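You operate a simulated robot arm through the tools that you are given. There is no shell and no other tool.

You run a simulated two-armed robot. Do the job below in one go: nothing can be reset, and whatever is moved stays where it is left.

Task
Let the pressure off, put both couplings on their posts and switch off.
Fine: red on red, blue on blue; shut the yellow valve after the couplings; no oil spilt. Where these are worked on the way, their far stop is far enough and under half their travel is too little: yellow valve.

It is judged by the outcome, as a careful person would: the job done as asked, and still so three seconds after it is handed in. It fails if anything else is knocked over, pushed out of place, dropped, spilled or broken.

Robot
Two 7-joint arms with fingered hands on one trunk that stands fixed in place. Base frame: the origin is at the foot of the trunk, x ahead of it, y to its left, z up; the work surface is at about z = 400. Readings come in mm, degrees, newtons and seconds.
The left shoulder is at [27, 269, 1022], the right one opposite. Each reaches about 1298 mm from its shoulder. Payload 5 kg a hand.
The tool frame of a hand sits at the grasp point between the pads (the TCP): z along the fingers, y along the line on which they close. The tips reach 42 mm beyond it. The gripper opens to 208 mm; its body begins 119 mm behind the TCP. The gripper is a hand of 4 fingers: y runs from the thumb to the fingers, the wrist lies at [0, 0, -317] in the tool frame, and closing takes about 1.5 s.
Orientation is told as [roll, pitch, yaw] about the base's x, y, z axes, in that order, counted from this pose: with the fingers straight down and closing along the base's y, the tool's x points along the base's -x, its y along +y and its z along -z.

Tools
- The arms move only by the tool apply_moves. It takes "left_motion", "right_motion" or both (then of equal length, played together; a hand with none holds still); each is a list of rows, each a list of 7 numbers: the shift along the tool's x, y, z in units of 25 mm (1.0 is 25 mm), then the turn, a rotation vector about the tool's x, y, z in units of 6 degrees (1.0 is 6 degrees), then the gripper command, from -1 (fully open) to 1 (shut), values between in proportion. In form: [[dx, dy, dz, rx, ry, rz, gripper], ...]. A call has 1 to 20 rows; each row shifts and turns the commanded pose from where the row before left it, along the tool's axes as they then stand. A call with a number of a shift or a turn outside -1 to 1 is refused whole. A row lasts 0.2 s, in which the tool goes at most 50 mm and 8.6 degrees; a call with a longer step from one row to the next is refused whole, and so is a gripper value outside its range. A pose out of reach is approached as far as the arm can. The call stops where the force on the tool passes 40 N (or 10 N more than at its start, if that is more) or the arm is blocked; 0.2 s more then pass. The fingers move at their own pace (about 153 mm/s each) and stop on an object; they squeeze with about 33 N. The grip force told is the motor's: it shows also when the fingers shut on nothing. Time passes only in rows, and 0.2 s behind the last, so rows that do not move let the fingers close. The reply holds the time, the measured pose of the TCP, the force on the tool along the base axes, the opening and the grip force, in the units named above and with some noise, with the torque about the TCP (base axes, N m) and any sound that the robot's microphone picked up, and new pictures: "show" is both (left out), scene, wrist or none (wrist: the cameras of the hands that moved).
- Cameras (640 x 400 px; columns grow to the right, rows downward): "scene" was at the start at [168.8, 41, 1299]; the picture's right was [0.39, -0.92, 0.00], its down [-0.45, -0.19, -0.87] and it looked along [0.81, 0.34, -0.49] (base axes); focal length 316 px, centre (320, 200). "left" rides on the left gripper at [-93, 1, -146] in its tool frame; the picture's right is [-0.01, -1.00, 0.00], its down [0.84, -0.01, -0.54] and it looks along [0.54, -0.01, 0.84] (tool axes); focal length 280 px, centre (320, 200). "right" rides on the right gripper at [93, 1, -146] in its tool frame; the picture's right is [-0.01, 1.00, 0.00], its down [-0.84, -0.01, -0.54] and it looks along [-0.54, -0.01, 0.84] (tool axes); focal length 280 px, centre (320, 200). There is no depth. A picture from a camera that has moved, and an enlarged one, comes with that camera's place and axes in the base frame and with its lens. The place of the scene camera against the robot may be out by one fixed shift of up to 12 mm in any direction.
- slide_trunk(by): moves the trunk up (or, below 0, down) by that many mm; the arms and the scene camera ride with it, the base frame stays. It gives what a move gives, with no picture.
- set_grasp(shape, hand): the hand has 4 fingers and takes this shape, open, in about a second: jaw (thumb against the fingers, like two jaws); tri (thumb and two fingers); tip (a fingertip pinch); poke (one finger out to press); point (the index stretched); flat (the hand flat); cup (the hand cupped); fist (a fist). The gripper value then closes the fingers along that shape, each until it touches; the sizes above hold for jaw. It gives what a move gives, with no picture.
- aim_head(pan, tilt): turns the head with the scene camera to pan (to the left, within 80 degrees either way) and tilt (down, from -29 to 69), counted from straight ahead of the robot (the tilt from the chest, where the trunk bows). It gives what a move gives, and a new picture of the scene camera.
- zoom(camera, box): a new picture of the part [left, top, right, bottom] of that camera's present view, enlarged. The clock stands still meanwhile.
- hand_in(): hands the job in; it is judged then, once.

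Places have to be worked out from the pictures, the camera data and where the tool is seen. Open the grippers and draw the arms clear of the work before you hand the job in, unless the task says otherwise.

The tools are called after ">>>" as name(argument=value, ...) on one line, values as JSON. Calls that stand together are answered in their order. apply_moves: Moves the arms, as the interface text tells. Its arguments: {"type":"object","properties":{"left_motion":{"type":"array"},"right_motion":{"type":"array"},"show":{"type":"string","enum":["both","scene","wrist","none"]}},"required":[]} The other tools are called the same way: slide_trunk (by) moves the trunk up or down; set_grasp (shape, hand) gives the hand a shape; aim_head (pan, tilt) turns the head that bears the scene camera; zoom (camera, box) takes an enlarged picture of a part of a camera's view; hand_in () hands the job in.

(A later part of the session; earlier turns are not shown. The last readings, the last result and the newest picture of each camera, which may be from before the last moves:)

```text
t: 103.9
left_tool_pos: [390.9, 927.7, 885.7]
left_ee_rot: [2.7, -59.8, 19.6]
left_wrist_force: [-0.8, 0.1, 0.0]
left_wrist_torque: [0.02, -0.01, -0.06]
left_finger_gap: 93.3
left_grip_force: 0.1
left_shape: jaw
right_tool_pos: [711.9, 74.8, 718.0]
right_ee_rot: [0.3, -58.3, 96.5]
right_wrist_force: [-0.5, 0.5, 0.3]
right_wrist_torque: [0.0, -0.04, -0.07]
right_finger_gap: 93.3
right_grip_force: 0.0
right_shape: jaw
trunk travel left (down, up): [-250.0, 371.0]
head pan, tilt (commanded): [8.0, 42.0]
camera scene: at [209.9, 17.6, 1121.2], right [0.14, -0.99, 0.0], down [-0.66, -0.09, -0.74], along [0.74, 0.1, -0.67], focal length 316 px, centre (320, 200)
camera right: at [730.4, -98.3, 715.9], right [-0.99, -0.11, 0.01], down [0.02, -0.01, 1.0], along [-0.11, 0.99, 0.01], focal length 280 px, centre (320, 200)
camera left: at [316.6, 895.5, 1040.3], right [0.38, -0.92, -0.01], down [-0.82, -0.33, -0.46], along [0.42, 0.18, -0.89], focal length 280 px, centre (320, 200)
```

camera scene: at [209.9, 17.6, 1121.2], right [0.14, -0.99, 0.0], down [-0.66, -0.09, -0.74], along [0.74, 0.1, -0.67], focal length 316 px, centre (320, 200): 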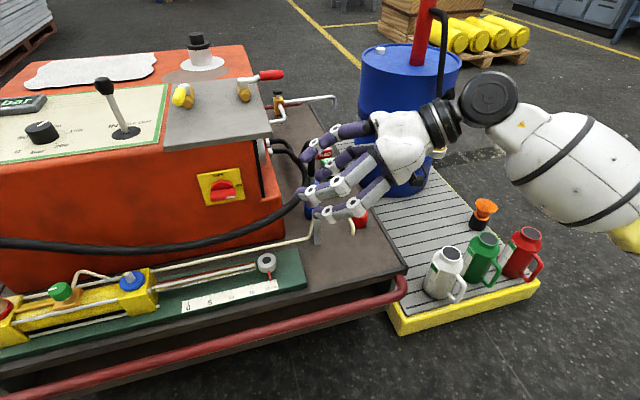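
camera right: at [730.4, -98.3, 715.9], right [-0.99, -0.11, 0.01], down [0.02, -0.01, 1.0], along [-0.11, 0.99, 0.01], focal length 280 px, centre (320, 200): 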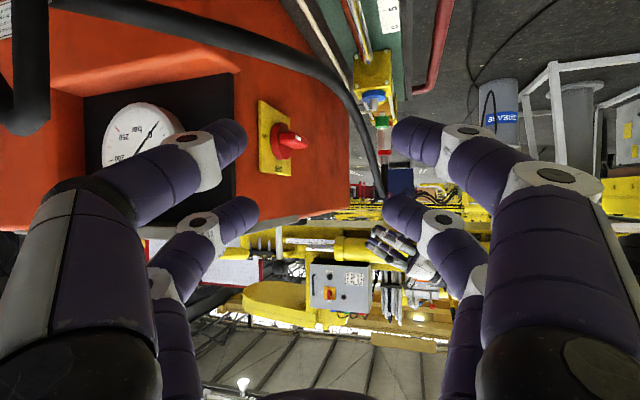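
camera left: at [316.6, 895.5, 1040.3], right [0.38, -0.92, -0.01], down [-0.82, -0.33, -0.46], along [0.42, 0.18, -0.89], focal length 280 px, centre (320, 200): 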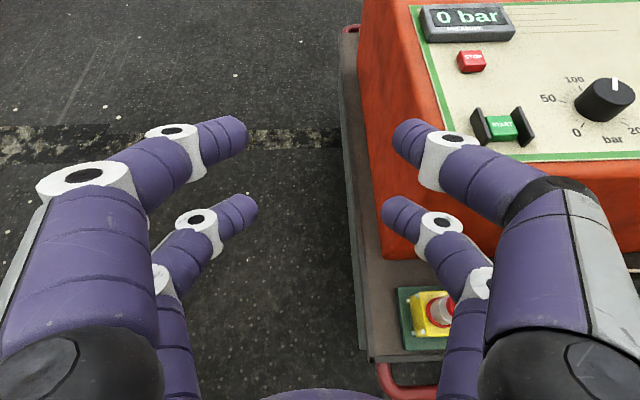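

Good, and the display still shows 0 bar. I now move left in front of the machine toward the red coupling, in two stages.

>>> apply_moves(right_motion=[[-0.454, 0.398, 0.8, 0, 0, 0, 0.1], [-0.454, 0.398, 0.8, 0, 0, 0, 0.1], [-0.454, 0.398, 0.8, 0, 0, 0, 0.1], [-0.454, 0.398, 0.8, 0, 0, 0, 0.1], [-0.454, 0.398, 0.8, 0, 0, 0, 0.1], [-0.454, 0.398, 0.8, 0, 0, 0, 0.1], [-0.454, 0.398, 0.8, 0, 0, 0, 0.1], [-0.454, 0.398, 0.8, 0, 0, 0, 0.1], [-0.454, 0.398, 0.8, 0, 0, 0, 0.1], [-0.454, 0.398, 0.8, 0, 0, 0, 0.1], [-0.454, 0.398, 0.8, 0, 0, 0, 0.1], [-0.454, 0.398, 0.8, 0, 0, 0, 0.1]], show="wrist")

>>> aim_head(pan=38, tilt=42)

```text
t: 106.5
left_tool_pos: [389.8, 928.6, 885.6]
left_ee_rot: [2.7, -59.7, 19.5]
left_wrist_force: [-0.1, 0.3, -0.4]
left_wrist_torque: [-0.02, 0.02, 0.02]
left_finger_gap: 93.4
left_grip_force: 0.0
left_shape: jaw
right_tool_pos: [561.9, 334.0, 707.2]
right_ee_rot: [0.3, -58.1, 96.5]
right_wrist_force: [-0.2, -0.8, -0.1]
right_wrist_torque: [0.04, 0.07, 0.03]
right_finger_gap: 93.3
right_grip_force: 0.0
right_shape: jaw
trunk travel left (down, up): [-250.0, 371.0]
head pan, tilt (commanded): [8.0, 42.0]
camera right: at [578.8, 161.3, 705.5], right [-0.99, -0.11, 0.01], down [0.02, -0.01, 1.0], along [-0.11, 0.99, 0.01], focal length 280 px, centre (320, 200)
```

right: 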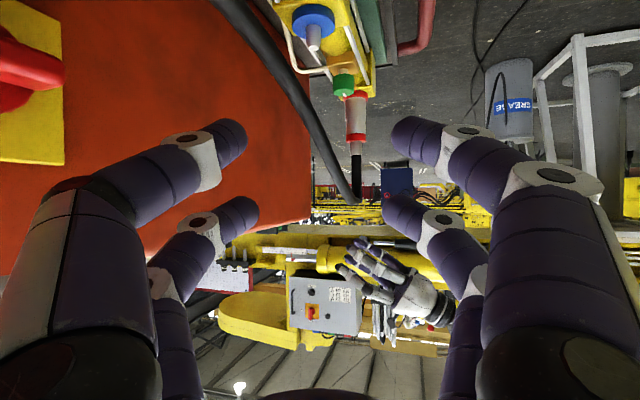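

```text
t: 107.5
left_tool_pos: [389.6, 928.1, 884.2]
left_ee_rot: [2.8, -59.9, 19.6]
left_wrist_force: [0.5, -0.8, -0.6]
left_wrist_torque: [0.0, 0.01, -0.03]
left_finger_gap: 93.3
left_grip_force: 0.0
left_shape: jaw
right_tool_pos: [561.0, 334.9, 707.0]
right_ee_rot: [0.3, -58.2, 96.5]
right_wrist_force: [-0.5, -0.4, -0.3]
right_wrist_torque: [0.01, -0.02, 0.02]
right_finger_gap: 93.5
right_grip_force: 0.1
right_shape: jaw
trunk travel left (down, up): [-250.0, 371.0]
head pan, tilt (commanded): [38.0, 42.0]
camera scene: at [193.3, 57.4, 1121.2], right [0.61, -0.79, 0.0], down [-0.53, -0.41, -0.74], along [0.59, 0.46, -0.67], focal length 316 px, centre (320, 200)
```

scene: 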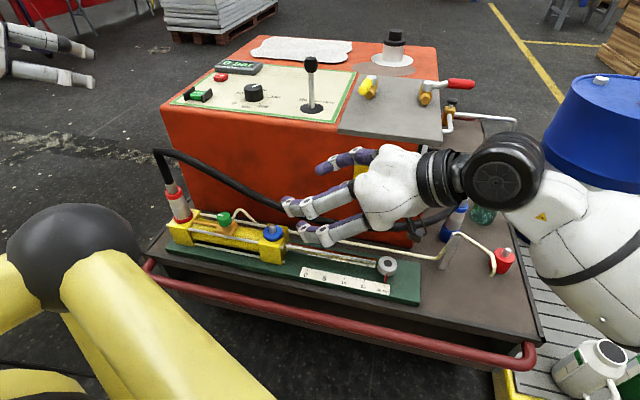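

Clear path: red coupling confirmed at (717, 451). I approach in short stages to a pre-grasp 110 mm short of it.

>>> apply_moves(right_motion=[[-0.271, 0.245, 0.925, 0, 0, 0, 0.1], [-0.271, 0.245, 0.925, 0, 0, 0, 0.1], [-0.271, 0.245, 0.925, 0, 0, 0, 0.1], [-0.271, 0.245, 0.925, 0, 0, 0, 0.1], [-0.271, 0.245, 0.925, 0, 0, 0, 0.1], [-0.271, 0.245, 0.925, 0, 0, 0, 0.1], [-0.271, 0.245, 0.925, 0, 0, 0, 0.1]], show="both")

```text
t: 109.1
left_tool_pos: [390.4, 929.3, 885.1]
left_ee_rot: [2.6, -59.8, 19.6]
left_wrist_force: [0.1, 0.2, 0.2]
left_wrist_torque: [0.02, 0.03, -0.01]
left_finger_gap: 93.3
left_grip_force: 0.1
left_shape: jaw
right_tool_pos: [498.7, 490.9, 664.5]
right_ee_rot: [0.4, -58.2, 96.4]
right_wrist_force: [-0.4, 0.3, -0.5]
right_wrist_torque: [0.0, 0.03, 0.06]
right_finger_gap: 93.3
right_grip_force: 0.1
right_shape: jaw
trunk travel left (down, up): [-250.0, 371.0]
head pan, tilt (commanded): [38.0, 42.0]
camera scene: at [193.3, 57.3, 1121.2], right [0.62, -0.79, 0.0], down [-0.53, -0.41, -0.74], along [0.59, 0.46, -0.67], focal length 316 px, centre (320, 200)
camera right: at [516.3, 317.8, 661.8], right [-0.99, -0.11, 0.01], down [0.02, -0.01, 1.0], along [-0.11, 0.99, 0.01], focal length 280 px, centre (320, 200)
```

scene: 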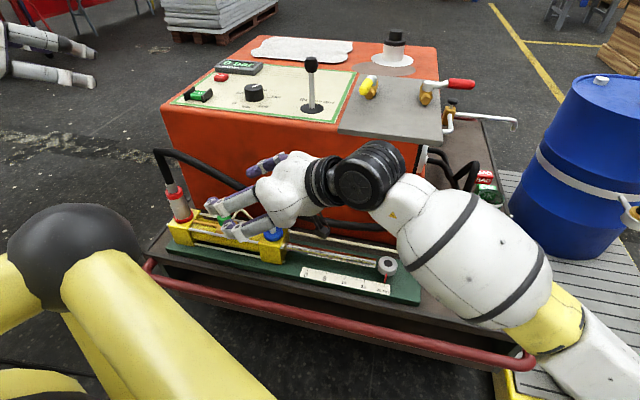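
right: 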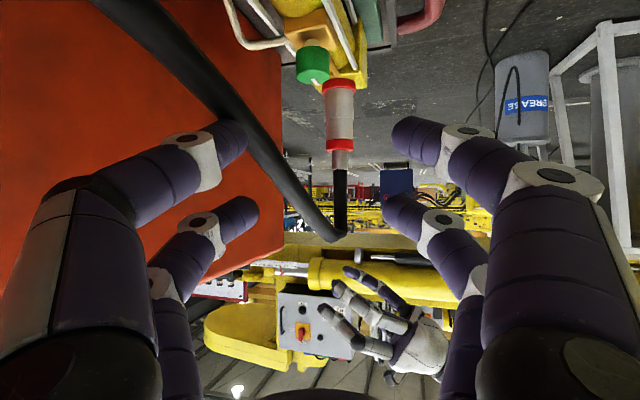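

No limit met. I continue to the pre-grasp point.

>>> apply_moves(right_motion=[[-0.271, 0.245, 0.925, 0, 0, 0, 0.1], [-0.271, 0.245, 0.925, 0, 0, 0, 0.1], [-0.271, 0.245, 0.925, 0, 0, 0, 0.1], [-0.271, 0.245, 0.925, 0, 0, 0, 0.1], [-0.271, 0.245, 0.925, 0, 0, 0, 0.1]], show="wrist")

```text
t: 110.5
left_tool_pos: [390.6, 928.5, 886.0]
left_ee_rot: [2.7, -59.9, 19.6]
left_wrist_force: [1.1, -1.1, -0.6]
left_wrist_torque: [0.03, 0.0, 0.04]
left_finger_gap: 93.0
left_grip_force: 0.0
left_shape: jaw
right_tool_pos: [509.3, 569.7, 602.6]
right_ee_rot: [1.1, -56.8, 92.3]
right_wrist_force: [0.7, 0.8, -0.8]
right_wrist_torque: [0.02, 0.07, -0.01]
right_finger_gap: 93.4
right_grip_force: 0.1
right_shape: jaw
trunk travel left (down, up): [-250.0, 371.0]
head pan, tilt (commanded): [38.0, 42.0]
stopped in row 5 (right hand): the arm was blocked; the commanded pose is now the measured one
camera right: at [517.4, 396.7, 605.7], right [-1.0, -0.05, 0.02], down [0.02, 0.01, 1.0], along [-0.05, 1.0, -0.01], focal length 280 px, centre (320, 200)
```

right: 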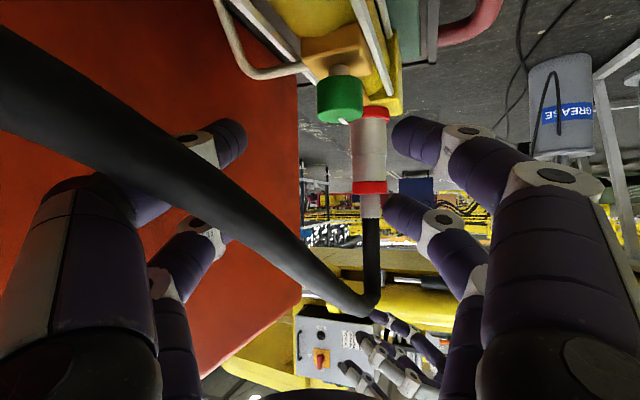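

The right arm is at its leftward limit here; it cannot reach the red coupling. Plan: the left arm takes red off and sets it on the now-free blue port of the (depressurised) cylinder as a waypoint within the right arm's proven reach, then the right arm takes it to the red post. First I retract the right hand the way it came.

>>> apply_moves(right_motion=[[-0.1, -0.2, -0.9, 0, 0, 0, 0.1], [0.1, -0.245, -0.95, 0, 0, 0, 0.1], [0.271, -0.245, -0.925, 0, 0, 0, 0.1], [0.271, -0.245, -0.925, 0, 0, 0, 0.1], [0.271, -0.245, -0.925, 0, 0, 0, 0.1], [0.271, -0.245, -0.925, 0, 0, 0, 0.1], [0.271, -0.245, -0.925, 0, 0, 0, 0.1], [0.271, -0.245, -0.925, 0, 0, 0, 0.1], [0.35, -0.3, -0.88, 0, 0, 0, 0.1], [0.35, -0.3, -0.88, 0, 0, 0, 0.1], [0.35, -0.3, -0.88, 0, 0, 0, 0.1], [0.35, -0.3, -0.88, 0, 0, 0, 0.1], [0.35, -0.3, -0.88, 0, 0, 0, 0.1], [0.35, -0.3, -0.88, 0, 0, 0, 0.1], [0.35, -0.3, -0.88, 0, 0, 0, 0.1], [0.35, -0.3, -0.88, 0, 0, 0, 0.1]], show="scene")

```text
t: 113.9
left_tool_pos: [391.0, 928.4, 884.3]
left_ee_rot: [2.7, -59.8, 19.5]
left_wrist_force: [0.0, 1.0, 0.7]
left_wrist_torque: [-0.04, 0.01, 0.0]
left_finger_gap: 93.3
left_grip_force: 0.0
left_shape: jaw
right_tool_pos: [637.3, 215.8, 710.4]
right_ee_rot: [0.9, -56.9, 92.8]
right_wrist_force: [0.4, 1.1, -0.4]
right_wrist_torque: [-0.03, 0.0, -0.02]
right_finger_gap: 93.4
right_grip_force: 0.1
right_shape: jaw
trunk travel left (down, up): [-250.0, 371.0]
head pan, tilt (commanded): [38.0, 42.0]
camera scene: at [193.3, 57.6, 1121.2], right [0.62, -0.79, 0.0], down [-0.53, -0.41, -0.74], along [0.59, 0.46, -0.67], focal length 316 px, centre (320, 200)
```

scene: 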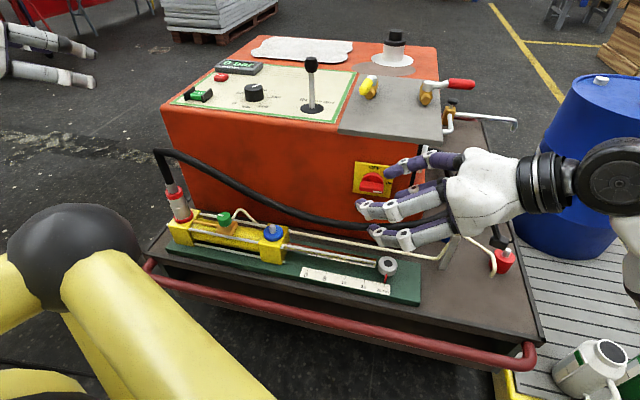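

Retracting well. I park the right hand further right, then raise the trunk back by 150 mm.

>>> apply_moves(right_motion=[[0.3, -0.45, -0.83, 0, 0, 0, 0.1], [0.3, -0.45, -0.83, 0, 0, 0, 0.1], [0.3, -0.45, -0.83, 0, 0, 0, 0.1], [0.3, -0.45, -0.83, 0, 0, 0, 0.1], [0.3, -0.45, -0.83, 0, 0, 0, 0.1], [0.3, -0.45, -0.83, 0, 0, 0, 0.1], [0.3, -0.45, -0.83, 0, 0, 0, 0.1], [0.3, -0.45, -0.83, 0, 0, 0, 0.1], [0.3, -0.45, -0.83, 0, 0, 0, 0.1], [0.3, -0.45, -0.83, 0, 0, 0, 0.1]], show="none")

>>> slide_trunk(by=150)

>>> aim_head(pan=40, tilt=48)

```text
t: 116.1
left_tool_pos: [389.4, 927.8, 884.9]
left_ee_rot: [2.6, -59.8, 19.6]
left_wrist_force: [-0.3, 0.1, 0.4]
left_wrist_torque: [0.04, -0.01, -0.02]
left_finger_gap: 93.2
left_grip_force: 0.1
left_shape: jaw
right_tool_pos: [760.6, 9.5, 760.9]
right_ee_rot: [1.0, -56.9, 92.8]
right_wrist_force: [0.1, 1.2, -0.2]
right_wrist_torque: [0.04, -0.04, -0.03]
right_finger_gap: 93.4
right_grip_force: 0.1
right_shape: jaw
trunk travel left (down, up): [-250.0, 371.0]
head pan, tilt (commanded): [38.0, 42.0]
```

```text
t: 117.8
left_tool_pos: [390.7, 928.3, 1034.5]
left_ee_rot: [2.7, -59.8, 19.6]
left_wrist_force: [1.1, 0.3, 0.8]
left_wrist_torque: [0.03, 0.02, -0.03]
left_finger_gap: 93.1
left_grip_force: 0.0
left_shape: jaw
right_tool_pos: [763.2, 10.0, 909.2]
right_ee_rot: [0.9, -57.0, 92.7]
right_wrist_force: [0.8, -1.3, -0.4]
right_wrist_torque: [0.02, 0.01, 0.01]
right_finger_gap: 93.4
right_grip_force: 0.0
right_shape: jaw
trunk travel left (down, up): [-400.0, 221.0]
head pan, tilt (commanded): [38.0, 42.0]
```

```text
t: 118.5
left_tool_pos: [389.6, 928.7, 1034.5]
left_ee_rot: [2.7, -59.8, 19.6]
left_wrist_force: [-0.6, -0.1, 0.1]
left_wrist_torque: [0.03, 0.01, -0.02]
left_finger_gap: 93.2
left_grip_force: 0.0
left_shape: jaw
right_tool_pos: [762.4, 8.3, 909.2]
right_ee_rot: [0.9, -56.9, 92.7]
right_wrist_force: [-0.7, -0.1, 0.0]
right_wrist_torque: [0.01, -0.01, -0.01]
right_finger_gap: 93.4
right_grip_force: 0.0
right_shape: jaw
trunk travel left (down, up): [-400.0, 221.0]
head pan, tilt (commanded): [40.0, 48.0]
camera scene: at [145.5, 56.7, 1270.7], right [0.64, -0.77, 0.0], down [-0.57, -0.48, -0.67], along [0.51, 0.43, -0.74], focal length 316 px, centre (320, 200)
```

scene: 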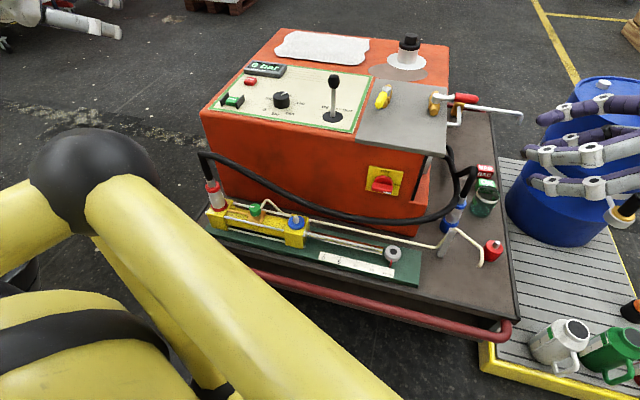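

Now the left arm: I square up its small roll, turn it to point forward-right (φ −30°), and start descending toward a pre-grasp left of the red coupling.

>>> apply_moves(left_motion=[[0, 0, 0, 0.45, 0, 0, 0.1], [0, 0, 0, 0.836, 0, 0.487, 0.1], [0, 0, 0, 0.836, 0, 0.487, 0.1], [0, 0, 0, 0.836, 0, 0.487, 0.1], [0, 0, 0, 0.836, 0, 0.487, 0.1], [0, 0, 0, 0, 0.3, 0, 0.1], [0.819, -0.451, 0.341, 0, 0, 0, 0.1], [0.819, -0.451, 0.341, 0, 0, 0, 0.1], [0.819, -0.451, 0.341, 0, 0, 0, 0.1], [0.819, -0.451, 0.341, 0, 0, 0, 0.1], [0.819, -0.451, 0.341, 0, 0, 0, 0.1], [0.819, -0.451, 0.341, 0, 0, 0, 0.1], [0.819, -0.451, 0.341, 0, 0, 0, 0.1], [0.819, -0.451, 0.341, 0, 0, 0, 0.1]], show="wrist")

```text
t: 121.5
left_tool_pos: [356.3, 841.0, 859.6]
left_ee_rot: [0.0, -58.0, -3.8]
left_wrist_force: [0.0, -0.2, -0.5]
left_wrist_torque: [-0.01, -0.04, 0.01]
left_finger_gap: 93.3
left_grip_force: 0.0
left_shape: jaw
right_tool_pos: [763.7, 8.9, 909.5]
right_ee_rot: [0.9, -57.0, 92.8]
right_wrist_force: [0.1, 0.3, 1.0]
right_wrist_torque: [0.01, 0.01, -0.03]
right_finger_gap: 93.8
right_grip_force: 0.0
right_shape: jaw
trunk travel left (down, up): [-400.0, 221.0]
head pan, tilt (commanded): [40.0, 48.0]
camera left: at [281.0, 846.2, 1017.6], right [-0.06, -1.0, 0.01], down [-0.9, 0.04, -0.43], along [0.43, -0.03, -0.9], focal length 280 px, centre (320, 200)
```

left: 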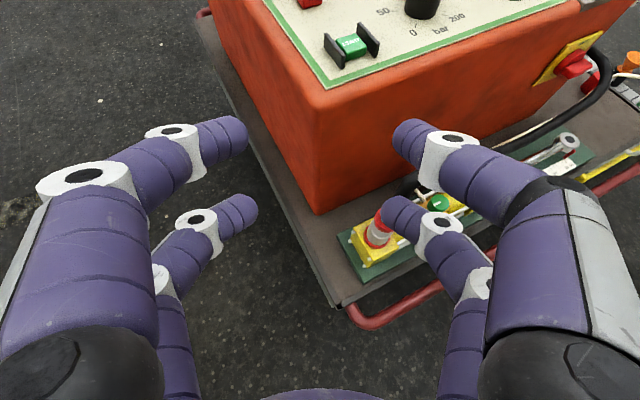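

Good attitude and clear view of the red coupling. I continue down to the pre-grasp point.

>>> apply_moves(left_motion=[[0.824, -0.451, 0.338, 0, 0, 0, 0.1], [0.824, -0.451, 0.338, 0, 0, 0, 0.1], [0.824, -0.451, 0.338, 0, 0, 0, 0.1], [0.824, -0.451, 0.338, 0, 0, 0, 0.1], [0.824, -0.451, 0.338, 0, 0, 0, 0.1], [0.824, -0.451, 0.338, 0, 0, 0, 0.1], [0.824, -0.451, 0.338, 0, 0, 0, 0.1]], show="both")

```text
t: 123.1
left_tool_pos: [324.8, 762.8, 707.2]
left_ee_rot: [0.0, -58.2, -3.6]
left_wrist_force: [0.0, 0.3, -0.6]
left_wrist_torque: [0.01, -0.06, 0.0]
left_finger_gap: 93.4
left_grip_force: 0.0
left_shape: jaw
right_tool_pos: [762.1, 9.1, 910.1]
right_ee_rot: [0.9, -57.0, 92.8]
right_wrist_force: [-0.3, -0.3, 0.4]
right_wrist_torque: [-0.01, -0.01, 0.0]
right_finger_gap: 93.5
right_grip_force: 0.2
right_shape: jaw
trunk travel left (down, up): [-400.0, 221.0]
head pan, tilt (commanded): [40.0, 48.0]
camera scene: at [145.4, 56.8, 1270.7], right [0.64, -0.77, 0.0], down [-0.57, -0.48, -0.67], along [0.51, 0.43, -0.74], focal length 316 px, centre (320, 200)
camera left: at [248.7, 768.1, 863.7], right [-0.06, -1.0, 0.01], down [-0.9, 0.04, -0.43], along [0.43, -0.04, -0.9], focal length 280 px, centre (320, 200)
```

scene: 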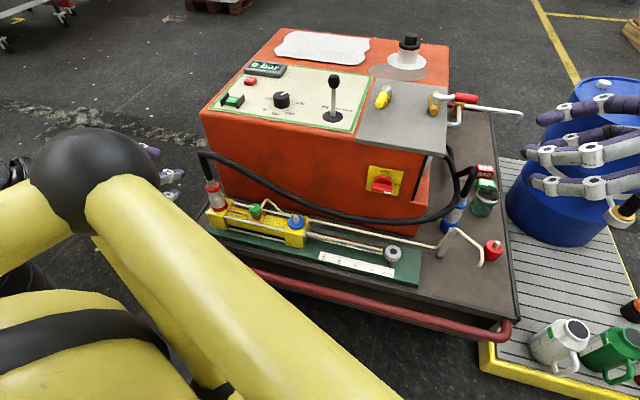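
left: 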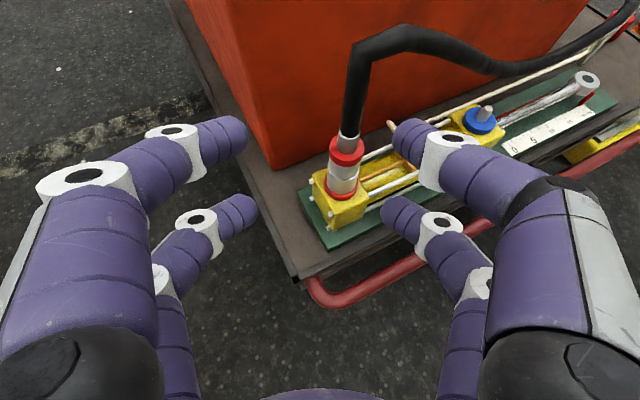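

From this view the red axis is ~121 mm ahead and 32 mm to the hand's right. I align and come to ~50 mm short.

>>> apply_moves(left_motion=[[0.359, -0.256, 0.787, 0, 0, 0, 0.1], [0.359, -0.256, 0.787, 0, 0, 0, 0.1], [0.359, -0.256, 0.787, 0, 0, 0, 0.1], [0.359, -0.256, 0.787, 0, 0, 0, 0.1], [0.359, -0.256, 0.787, 0, 0, 0, 0.1]], show="wrist")

```text
t: 124.3
left_tool_pos: [382.3, 726.2, 616.6]
left_ee_rot: [0.1, -58.0, -3.7]
left_wrist_force: [-0.4, 0.1, 0.2]
left_wrist_torque: [0.02, -0.02, -0.03]
left_finger_gap: 93.5
left_grip_force: 0.1
left_shape: jaw
right_tool_pos: [761.8, 9.3, 909.2]
right_ee_rot: [0.9, -57.0, 92.9]
right_wrist_force: [0.1, -0.6, -0.4]
right_wrist_torque: [0.04, 0.0, -0.05]
right_finger_gap: 93.5
right_grip_force: 0.0
right_shape: jaw
trunk travel left (down, up): [-400.0, 221.0]
head pan, tilt (commanded): [40.0, 48.0]
camera left: at [306.6, 731.4, 773.7], right [-0.06, -1.0, 0.01], down [-0.9, 0.05, -0.43], along [0.43, -0.03, -0.9], focal length 280 px, centre (320, 200)
```

left: 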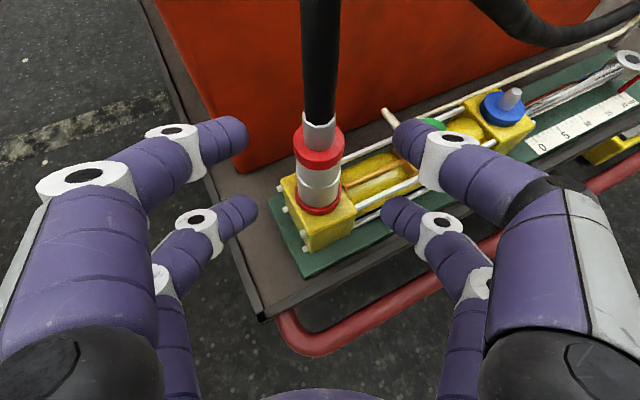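

Centred sideways. I make the final advance onto the coupling in three steps.

>>> apply_moves(left_motion=[[0.131, 0, 0.681, 0, 0, 0, 0.1], [0.131, 0, 0.681, 0, 0, 0, 0.1], [0.131, 0, 0.681, 0, 0, 0, 0.1], [0.131, 0, 0.681, 0, 0, 0, 0.1]], show="both")

```text
t: 125.3
left_tool_pos: [432.0, 723.4, 570.2]
left_ee_rot: [0.0, -58.1, -3.7]
left_wrist_force: [0.2, -0.1, 0.2]
left_wrist_torque: [0.02, -0.01, 0.01]
left_finger_gap: 93.4
left_grip_force: 0.0
left_shape: jaw
right_tool_pos: [761.8, 10.5, 909.2]
right_ee_rot: [0.9, -56.9, 92.8]
right_wrist_force: [0.0, -0.4, 0.7]
right_wrist_torque: [0.04, 0.01, -0.03]
right_finger_gap: 93.6
right_grip_force: 0.0
right_shape: jaw
trunk travel left (down, up): [-400.0, 221.0]
head pan, tilt (commanded): [40.0, 48.0]
camera scene: at [145.1, 56.5, 1270.6], right [0.64, -0.77, 0.0], down [-0.57, -0.48, -0.67], along [0.51, 0.43, -0.74], focal length 316 px, centre (320, 200)
camera left: at [357.0, 728.4, 726.8], right [-0.05, -1.0, 0.01], down [-0.9, 0.04, -0.43], along [0.43, -0.03, -0.9], focal length 280 px, centre (320, 200)
```

scene: 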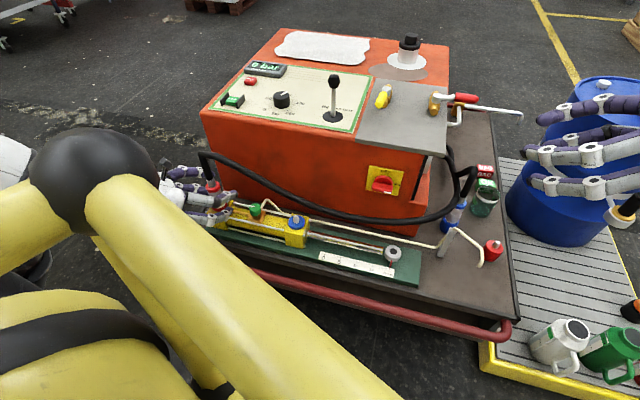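
left: 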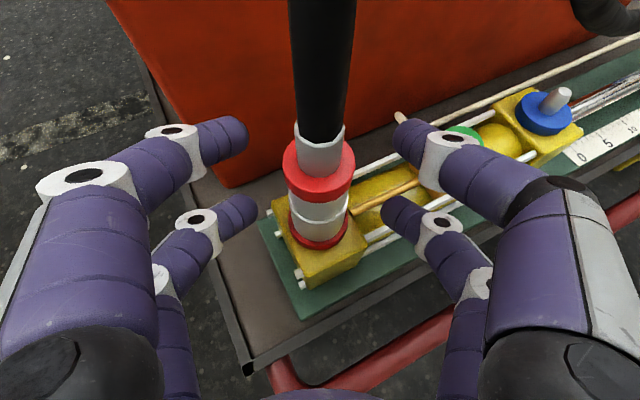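

Well centred. I close the left hand on the red coupling.

>>> apply_moves(left_motion=[[0, 0, 0, 0, 0, 0, 1], [0, 0, 0, 0, 0, 0, 1], [0, 0, 0, 0, 0, 0, 1], [0, 0, 0, 0, 0, 0, 1], [0, 0, 0, 0, 0, 0, 1], [0, 0, 0, 0, 0, 0, 1]], show="wrist")

```text
t: 126.7
left_tool_pos: [432.6, 723.7, 570.2]
left_ee_rot: [0.0, -58.0, -3.7]
left_wrist_force: [1.0, -1.1, 2.5]
left_wrist_torque: [-0.02, 0.06, -0.01]
left_finger_gap: 13.2
left_grip_force: 33.1
left_shape: jaw
right_tool_pos: [762.0, 9.4, 910.2]
right_ee_rot: [0.9, -56.9, 92.8]
right_wrist_force: [-0.5, 1.3, -0.2]
right_wrist_torque: [0.02, 0.02, -0.03]
right_finger_gap: 93.4
right_grip_force: 0.0
right_shape: jaw
trunk travel left (down, up): [-400.0, 221.0]
head pan, tilt (commanded): [40.0, 48.0]
camera left: at [357.6, 728.1, 727.3], right [-0.06, -1.0, 0.01], down [-0.9, 0.05, -0.43], along [0.43, -0.03, -0.9], focal length 280 px, centre (320, 200)
```

left: 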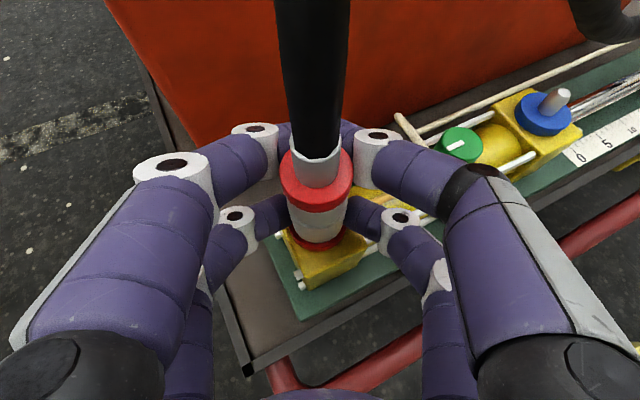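

Firm grip with almost no side load. I lift the red coupling straight up off its port.

>>> apply_moves(left_motion=[[-0.17, 0, -0.105, 0, 0, 0, 1], [-0.17, 0, -0.105, 0, 0, 0, 1], [-0.17, 0, -0.105, 0, 0, 0, 1], [-0.34, 0, -0.21, 0, 0, 0, 1], [-0.34, 0, -0.21, 0, 0, 0, 1], [-0.68, 0, -0.42, 0, 0, 0, 1], [-0.68, 0, -0.42, 0, 0, 0, 1], [-0.68, 0, -0.42, 0, 0, 0, 1]], show="both")

```text
t: 128.5
left_tool_pos: [434.1, 721.8, 664.6]
left_ee_rot: [-0.1, -58.0, -3.6]
left_wrist_force: [0.5, -0.9, -3.6]
left_wrist_torque: [-0.01, 0.02, -0.01]
left_finger_gap: 13.3
left_grip_force: 33.2
left_shape: jaw
right_tool_pos: [763.0, 9.1, 909.0]
right_ee_rot: [0.9, -56.9, 92.7]
right_wrist_force: [0.5, -0.7, 0.9]
right_wrist_torque: [-0.01, -0.02, -0.01]
right_finger_gap: 93.5
right_grip_force: 0.0
right_shape: jaw
trunk travel left (down, up): [-400.0, 221.0]
head pan, tilt (commanded): [40.0, 48.0]
camera scene: at [145.5, 56.8, 1270.7], right [0.64, -0.77, 0.0], down [-0.57, -0.48, -0.67], along [0.51, 0.43, -0.74], focal length 316 px, centre (320, 200)
camera left: at [359.5, 727.2, 822.6], right [-0.06, -1.0, 0.01], down [-0.9, 0.05, -0.43], along [0.43, -0.04, -0.9], focal length 280 px, centre (320, 200)
```

scene: 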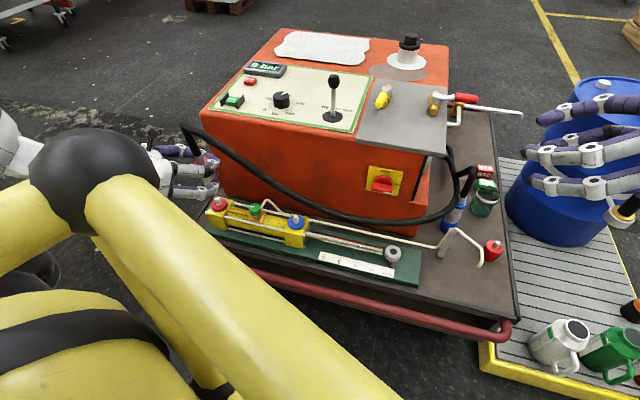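
left: 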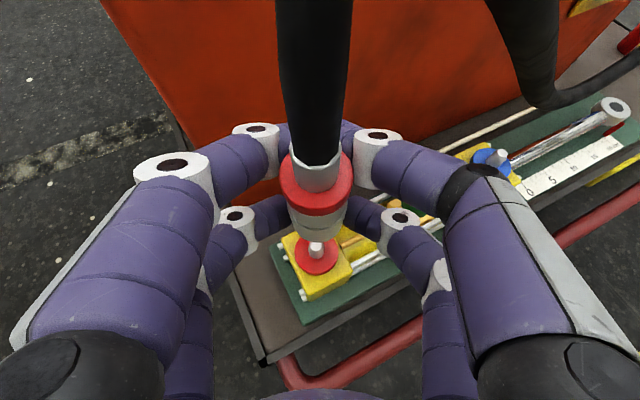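

Red is off cleanly. I turn the left hand further (φ −60°) about the vertical and carry the coupling right to above the free blue port.

>>> apply_moves(left_motion=[[0, 0, 0, 0.85, 0, 0.527, 1], [0, 0, 0, 0.85, 0, 0.527, 1], [0, 0, 0, 0.85, 0, 0.527, 1], [0, 0, 0, 0.85, 0, 0.527, 1], [0, 0, 0, 0.85, 0, 0.527, 1], [-0.413, -0.477, 0.666, 0, 0, 0, 1], [-0.413, -0.477, 0.666, 0, 0, 0, 1], [-0.413, -0.477, 0.666, 0, 0, 0, 1], [-0.413, -0.477, 0.666, 0, 0, 0, 1], [-0.413, -0.477, 0.666, 0, 0, 0, 1], [-0.413, -0.477, 0.666, 0, 0, 0, 1]], show="wrist")

```text
t: 130.9
left_tool_pos: [492.6, 600.5, 662.4]
left_ee_rot: [-0.1, -58.0, -33.5]
left_wrist_force: [0.6, 0.1, -3.7]
left_wrist_torque: [-0.02, 0.03, -0.02]
left_finger_gap: 13.4
left_grip_force: 33.0
left_shape: jaw
right_tool_pos: [761.6, 10.1, 909.2]
right_ee_rot: [0.9, -56.9, 92.8]
right_wrist_force: [0.5, 0.0, -0.4]
right_wrist_torque: [-0.04, 0.0, 0.0]
right_finger_gap: 93.7
right_grip_force: 0.1
right_shape: jaw
trunk travel left (down, up): [-400.0, 221.0]
head pan, tilt (commanded): [40.0, 48.0]
camera left: at [430.8, 642.0, 820.3], right [-0.55, -0.84, 0.01], down [-0.76, 0.49, -0.43], along [0.35, -0.25, -0.9], focal length 280 px, centre (320, 200)
```

left: 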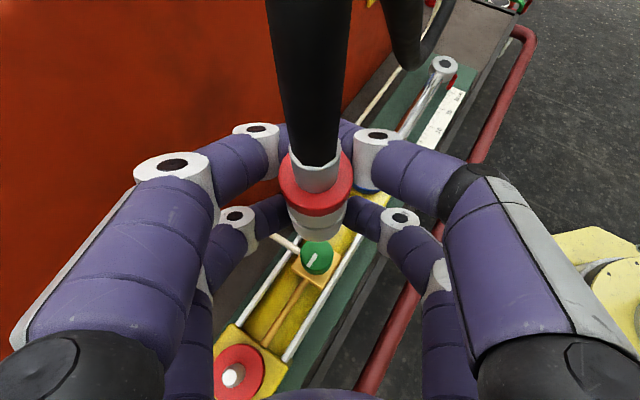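

Steady. I continue the last ~118 mm to above the blue port.

>>> apply_moves(left_motion=[[-0.42, -0.5, 0.677, 0, 0, 0, 1], [-0.42, -0.5, 0.677, 0, 0, 0, 1], [-0.42, -0.5, 0.677, 0, 0, 0, 1], [-0.42, -0.5, 0.677, 0, 0, 0, 1], [-0.42, -0.5, 0.677, 0, 0, 0, 1]], show="both")

>>> zoom(camera="scene", box=[220, 150, 380, 260])

```text
t: 132.1
left_tool_pos: [536.3, 490.9, 660.9]
left_ee_rot: [-0.6, -57.9, -33.3]
left_wrist_force: [-2.4, -1.4, -6.9]
left_wrist_torque: [-0.11, -0.42, 0.23]
left_finger_gap: 12.8
left_grip_force: 33.3
left_shape: jaw
right_tool_pos: [763.2, 8.0, 909.3]
right_ee_rot: [0.9, -56.9, 92.7]
right_wrist_force: [0.9, -1.0, -0.5]
right_wrist_torque: [0.14, 0.02, -0.02]
right_finger_gap: 93.1
right_grip_force: 0.1
right_shape: jaw
trunk travel left (down, up): [-400.0, 221.0]
head pan, tilt (commanded): [40.0, 48.0]
camera scene: at [144.9, 57.3, 1270.5], right [0.64, -0.77, 0.0], down [-0.57, -0.48, -0.67], along [0.51, 0.43, -0.74], focal length 316 px, centre (320, 200)
camera left: at [475.7, 532.4, 818.6], right [-0.55, -0.84, 0.02], down [-0.76, 0.49, -0.43], along [0.35, -0.25, -0.9], focal length 280 px, centre (320, 200)
```

scene: 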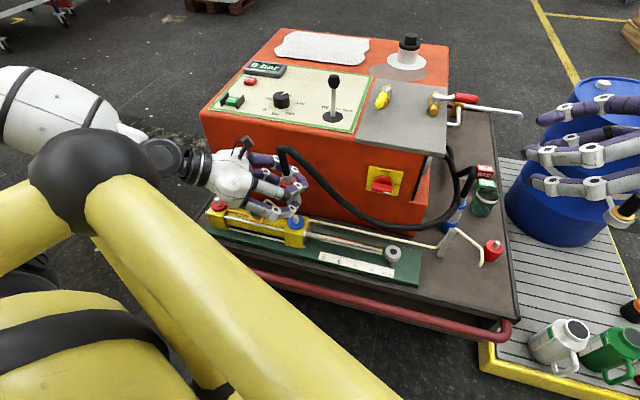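
left: 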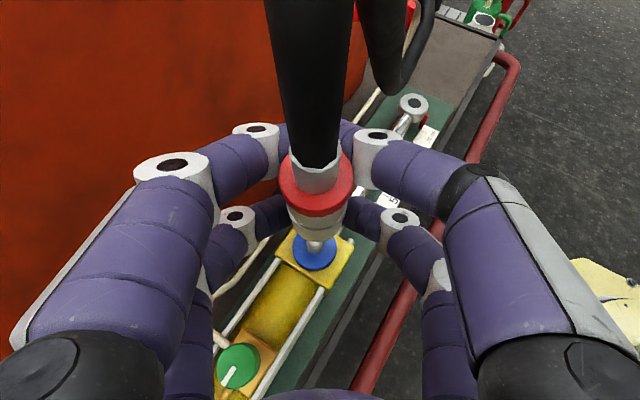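

```text
3.64 times, centred on (300, 205) of scene
camera zoom: at [144.9, 57.3, 1270.5], right [0.64, -0.77, 0.0], down [-0.57, -0.48, -0.67], along [0.51, 0.43, -0.74], focal length 1147 px, centre (393, 182)
```

zoom: 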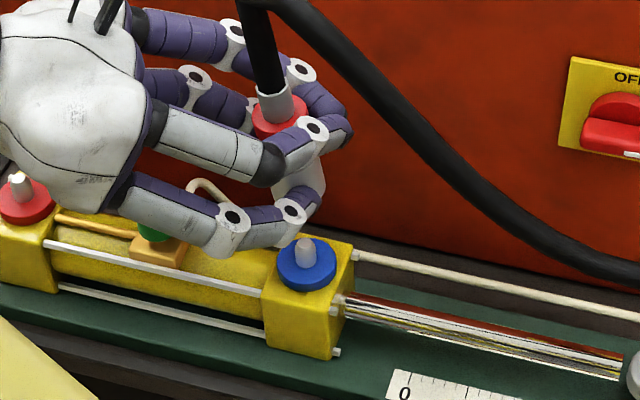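

The coupling is close to directly above the blue port. I zoom the hand camera to fine-align.

>>> zoom(camera="left", box=[270, 130, 370, 290])

>>> zoom(camera="scene", box=[270, 165, 330, 240])

```text
2.50 times, centred on (320, 210) of left
camera zoom: at [475.7, 532.4, 818.6], right [-0.55, -0.84, 0.02], down [-0.76, 0.49, -0.43], along [0.35, -0.25, -0.9], focal length 701 px, centre (320, 175)
```

zoom: 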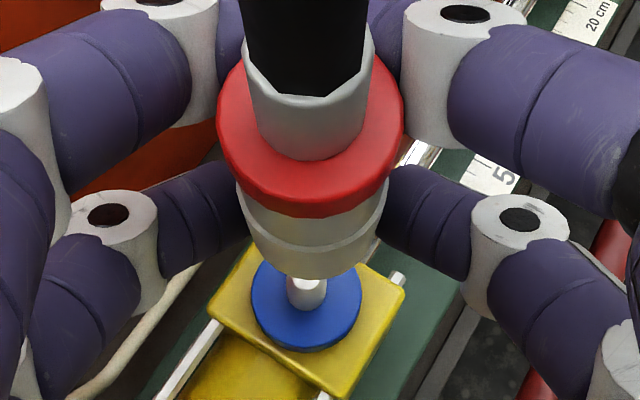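

```text
5.33 times, centred on (300, 202) of scene
camera zoom: at [144.9, 57.3, 1270.5], right [0.64, -0.77, 0.0], down [-0.57, -0.48, -0.67], along [0.51, 0.43, -0.74], focal length 1682 px, centre (427, 187)
```

zoom: 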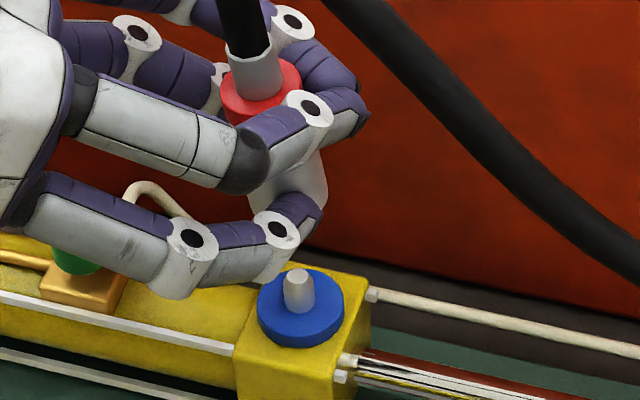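

The coupling may lean a few degrees toward the palm. I check it from the right hand's camera, which looks at it from the side.

>>> zoom(camera="right", box=[320, 40, 500, 180])

```text
2.86 times, centred on (410, 110) of right
camera zoom: at [770.4, -165.2, 911.7], right [-1.0, -0.05, 0.02], down [0.02, 0.01, 1.0], along [-0.05, 1.0, -0.01], focal length 801 px, centre (63, 457)
```

zoom: 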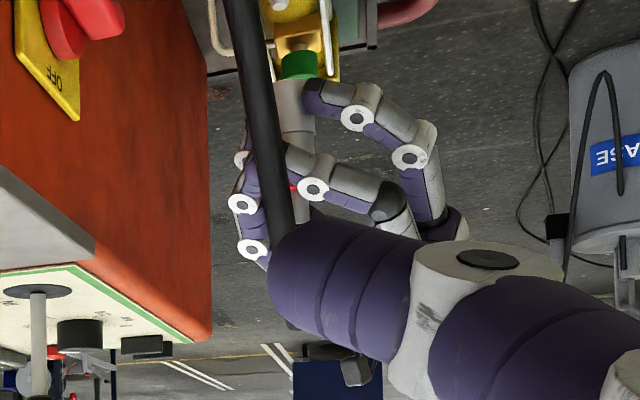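

The view is half blocked by the right hand's own finger; I slide the right hand 120 mm sideways in free air to see the coupling's lean clearly.

>>> apply_moves(right_motion=[[0, 0.96, 0, 0, 0, 0, 0.1], [0, 0.96, 0, 0, 0, 0, 0.1], [0, 0.96, 0, 0, 0, 0, 0.1], [0, 0.96, 0, 0, 0, 0, 0.1], [0, 0.96, 0, 0, 0, 0, 0.1]], show="none")

>>> zoom(camera="right", box=[300, 30, 440, 150])

```text
t: 133.3
left_tool_pos: [539.8, 491.7, 663.2]
left_ee_rot: [-0.3, -58.0, -33.6]
left_wrist_force: [1.3, -0.2, -4.3]
left_wrist_torque: [0.02, -0.01, 0.05]
left_finger_gap: 13.1
left_grip_force: 32.6
left_shape: jaw
right_tool_pos: [642.0, 2.4, 909.7]
right_ee_rot: [0.9, -56.9, 92.8]
right_wrist_force: [-0.2, 0.6, -0.3]
right_wrist_torque: [0.02, 0.07, 0.03]
right_finger_gap: 93.4
right_grip_force: 0.1
right_shape: jaw
trunk travel left (down, up): [-400.0, 221.0]
head pan, tilt (commanded): [40.0, 48.0]
```

```text
3.33 times, centred on (370, 90) of right
camera zoom: at [650.5, -171.3, 911.0], right [-1.0, -0.05, 0.02], down [0.02, 0.01, 1.0], along [-0.05, 1.0, -0.01], focal length 935 px, centre (153, 567)
```

zoom: 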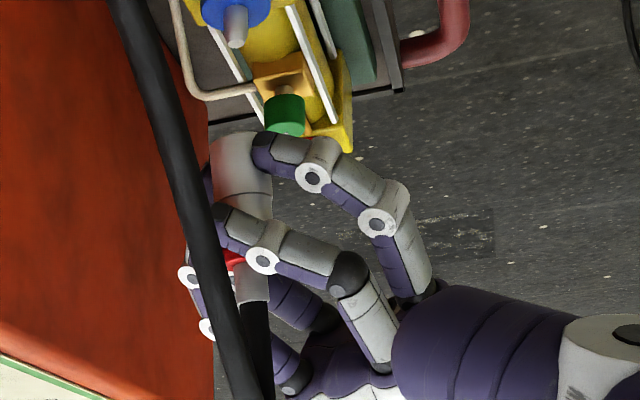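

The side view shows the coupling leaning about 5° toward the palm. I pitch the left hand by +5.5° to bring it upright and look again.

>>> apply_moves(left_motion=[[0, 0, 0, 0, 0.46, 0, 1], [0, 0, 0, 0, 0.46, 0, 1]], show="none")

>>> zoom(camera="right", box=[300, 30, 440, 150])

>>> zoom(camera="left", box=[270, 130, 370, 290])

>>> zoom(camera="scene", box=[270, 165, 330, 240])

```text
t: 133.9
left_tool_pos: [540.7, 491.2, 663.7]
left_ee_rot: [-0.1, -52.5, -33.5]
left_wrist_force: [-0.2, -1.1, -3.4]
left_wrist_torque: [0.04, 0.05, 0.01]
left_finger_gap: 12.9
left_grip_force: 32.9
left_shape: jaw
right_tool_pos: [642.7, 3.0, 909.6]
right_ee_rot: [0.9, -56.8, 92.7]
right_wrist_force: [-0.3, -0.5, -0.6]
right_wrist_torque: [0.05, 0.01, -0.01]
right_finger_gap: 93.4
right_grip_force: 0.1
right_shape: jaw
trunk travel left (down, up): [-400.0, 221.0]
head pan, tilt (commanded): [40.0, 48.0]
```

```text
3.33 times, centred on (370, 90) of right
camera zoom: at [650.7, -171.8, 910.8], right [-1.0, -0.05, 0.02], down [0.02, 0.01, 1.0], along [-0.05, 1.0, -0.01], focal length 935 px, centre (153, 567)
```

zoom: 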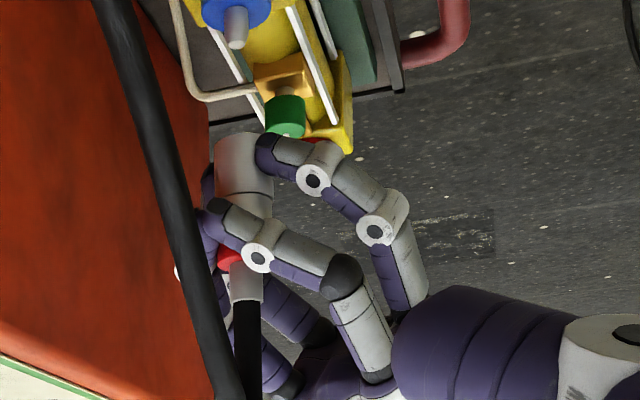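

```text
2.50 times, centred on (320, 210) of left
camera zoom: at [491.1, 524.7, 827.2], right [-0.55, -0.84, 0.01], down [-0.79, 0.51, -0.34], along [0.28, -0.2, -0.94], focal length 701 px, centre (320, 175)
```

zoom: 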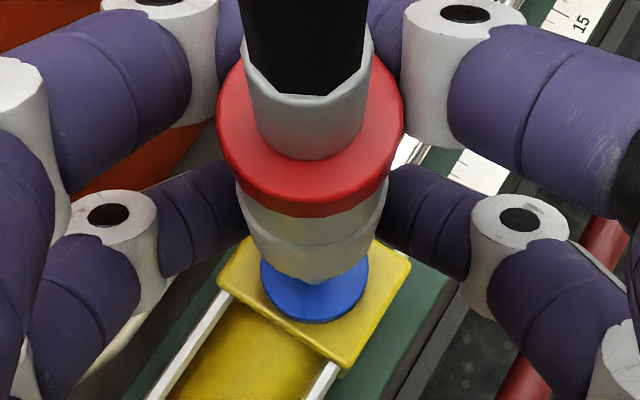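

```text
5.33 times, centred on (300, 202) of scene
camera zoom: at [145.5, 56.4, 1270.7], right [0.64, -0.77, 0.0], down [-0.57, -0.48, -0.67], along [0.51, 0.43, -0.74], focal length 1682 px, centre (427, 187)
```

zoom: 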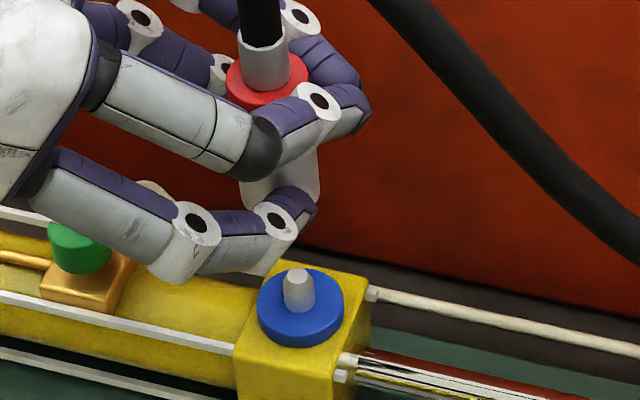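

Nearly upright now. The port centre is ~6 mm further forward; I shift the hand that far, then lower 60 mm and re-check.

>>> apply_moves(left_motion=[[-0.153, -0.05, 0.2, 0, 0.1, 0, 1], [0.396, 0, 0.305, 0, 0, 0, 1], [0.396, 0, 0.305, 0, 0, 0, 1], [0.396, 0, 0.305, 0, 0, 0, 1], [0.396, 0, 0.305, 0, 0, 0, 1]], show="none")

>>> zoom(camera="right", box=[300, 10, 440, 130])

>>> zoom(camera="left", box=[270, 130, 370, 290])

>>> zoom(camera="scene", box=[270, 165, 330, 240])

```text
t: 135.1
left_tool_pos: [543.1, 487.4, 614.7]
left_ee_rot: [-0.2, -52.0, -33.5]
left_wrist_force: [-0.2, -0.6, -4.4]
left_wrist_torque: [-0.03, 0.0, 0.01]
left_finger_gap: 12.7
left_grip_force: 33.0
left_shape: jaw
right_tool_pos: [642.4, 2.9, 909.3]
right_ee_rot: [0.9, -56.9, 92.8]
right_wrist_force: [-0.3, 0.0, -0.1]
right_wrist_torque: [0.0, 0.03, 0.04]
right_finger_gap: 93.3
right_grip_force: 0.1
right_shape: jaw
trunk travel left (down, up): [-400.0, 221.0]
head pan, tilt (commanded): [40.0, 48.0]
```

```text
3.33 times, centred on (370, 70) of right
camera zoom: at [650.7, -171.0, 910.9], right [-1.0, -0.05, 0.02], down [0.02, 0.01, 1.0], along [-0.05, 1.0, -0.01], focal length 935 px, centre (153, 633)
```

zoom: 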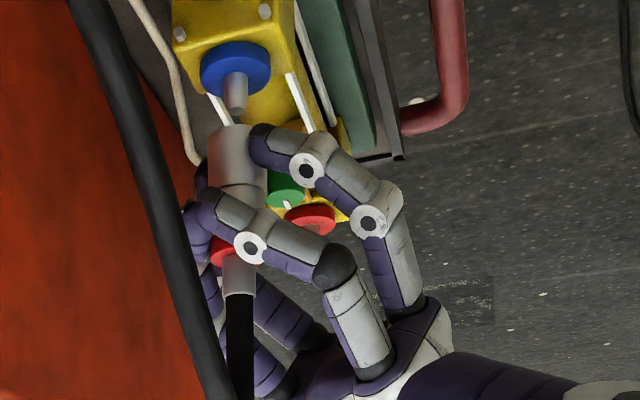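

```text
2.50 times, centred on (320, 210) of left
camera zoom: at [496.4, 520.2, 777.7], right [-0.55, -0.84, 0.01], down [-0.79, 0.51, -0.33], along [0.27, -0.19, -0.94], focal length 701 px, centre (320, 175)
```

zoom: 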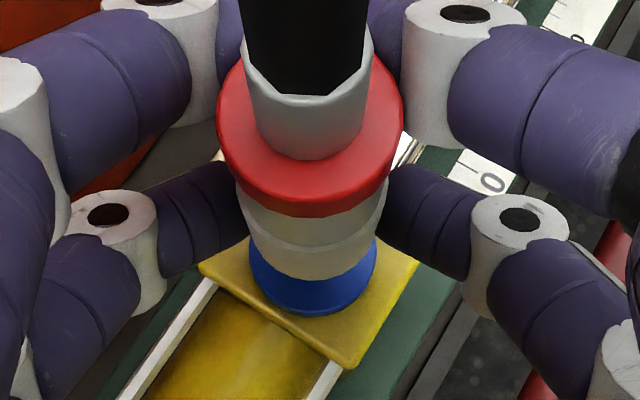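

```text
5.33 times, centred on (300, 202) of scene
camera zoom: at [145.6, 56.9, 1270.6], right [0.64, -0.77, 0.0], down [-0.57, -0.48, -0.67], along [0.51, 0.43, -0.74], focal length 1682 px, centre (427, 187)
```

zoom: 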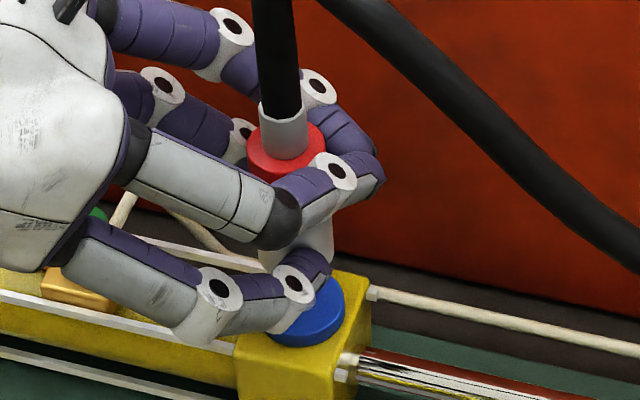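

Aligned within ~2 mm in all three views and upright. I nudge 1.5 mm forward and lower in small steps onto the port, watching the force.

>>> apply_moves(left_motion=[[-0.037, 0, 0.047, 0, 0, 0, 1], [0.315, 0, 0.246, 0, 0, 0, 1], [0.315, 0, 0.246, 0, 0, 0, 1], [0.126, 0, 0.0985, 0, 0, 0, 1], [0.126, 0, 0.0985, 0, 0, 0, 1]], show="none")

>>> zoom(camera="right", box=[300, 10, 440, 130])

>>> zoom(camera="left", box=[270, 130, 370, 290])

```text
t: 136.3
left_tool_pos: [546.8, 486.8, 584.0]
left_ee_rot: [-0.1, -51.9, -33.4]
left_wrist_force: [0.0, 0.1, -4.2]
left_wrist_torque: [-0.01, 0.04, -0.03]
left_finger_gap: 13.1
left_grip_force: 33.2
left_shape: jaw
right_tool_pos: [641.2, 2.4, 908.0]
right_ee_rot: [0.9, -57.0, 92.8]
right_wrist_force: [-0.5, -0.3, 0.3]
right_wrist_torque: [0.03, -0.01, 0.01]
right_finger_gap: 93.5
right_grip_force: 0.0
right_shape: jaw
trunk travel left (down, up): [-400.0, 221.0]
head pan, tilt (commanded): [40.0, 48.0]
```

```text
3.33 times, centred on (370, 70) of right
camera zoom: at [650.7, -171.2, 911.0], right [-1.0, -0.05, 0.02], down [0.02, 0.01, 1.0], along [-0.05, 1.0, -0.01], focal length 935 px, centre (153, 633)
```

zoom: 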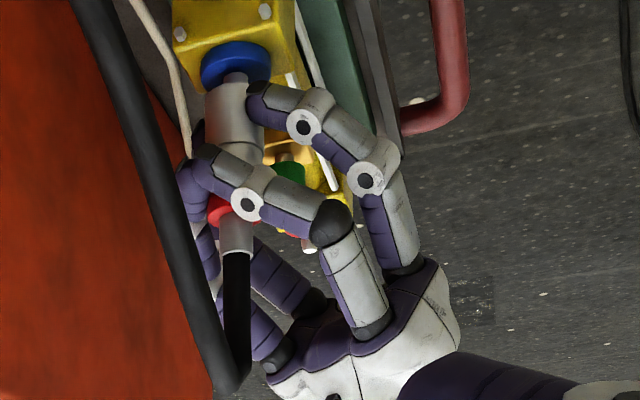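

```text
2.50 times, centred on (320, 210) of left
camera zoom: at [498.1, 519.1, 749.0], right [-0.55, -0.84, 0.01], down [-0.79, 0.51, -0.33], along [0.27, -0.19, -0.94], focal length 701 px, centre (320, 175)
```

zoom: 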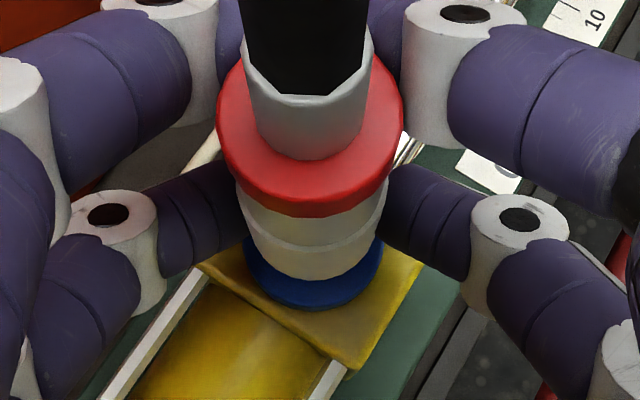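

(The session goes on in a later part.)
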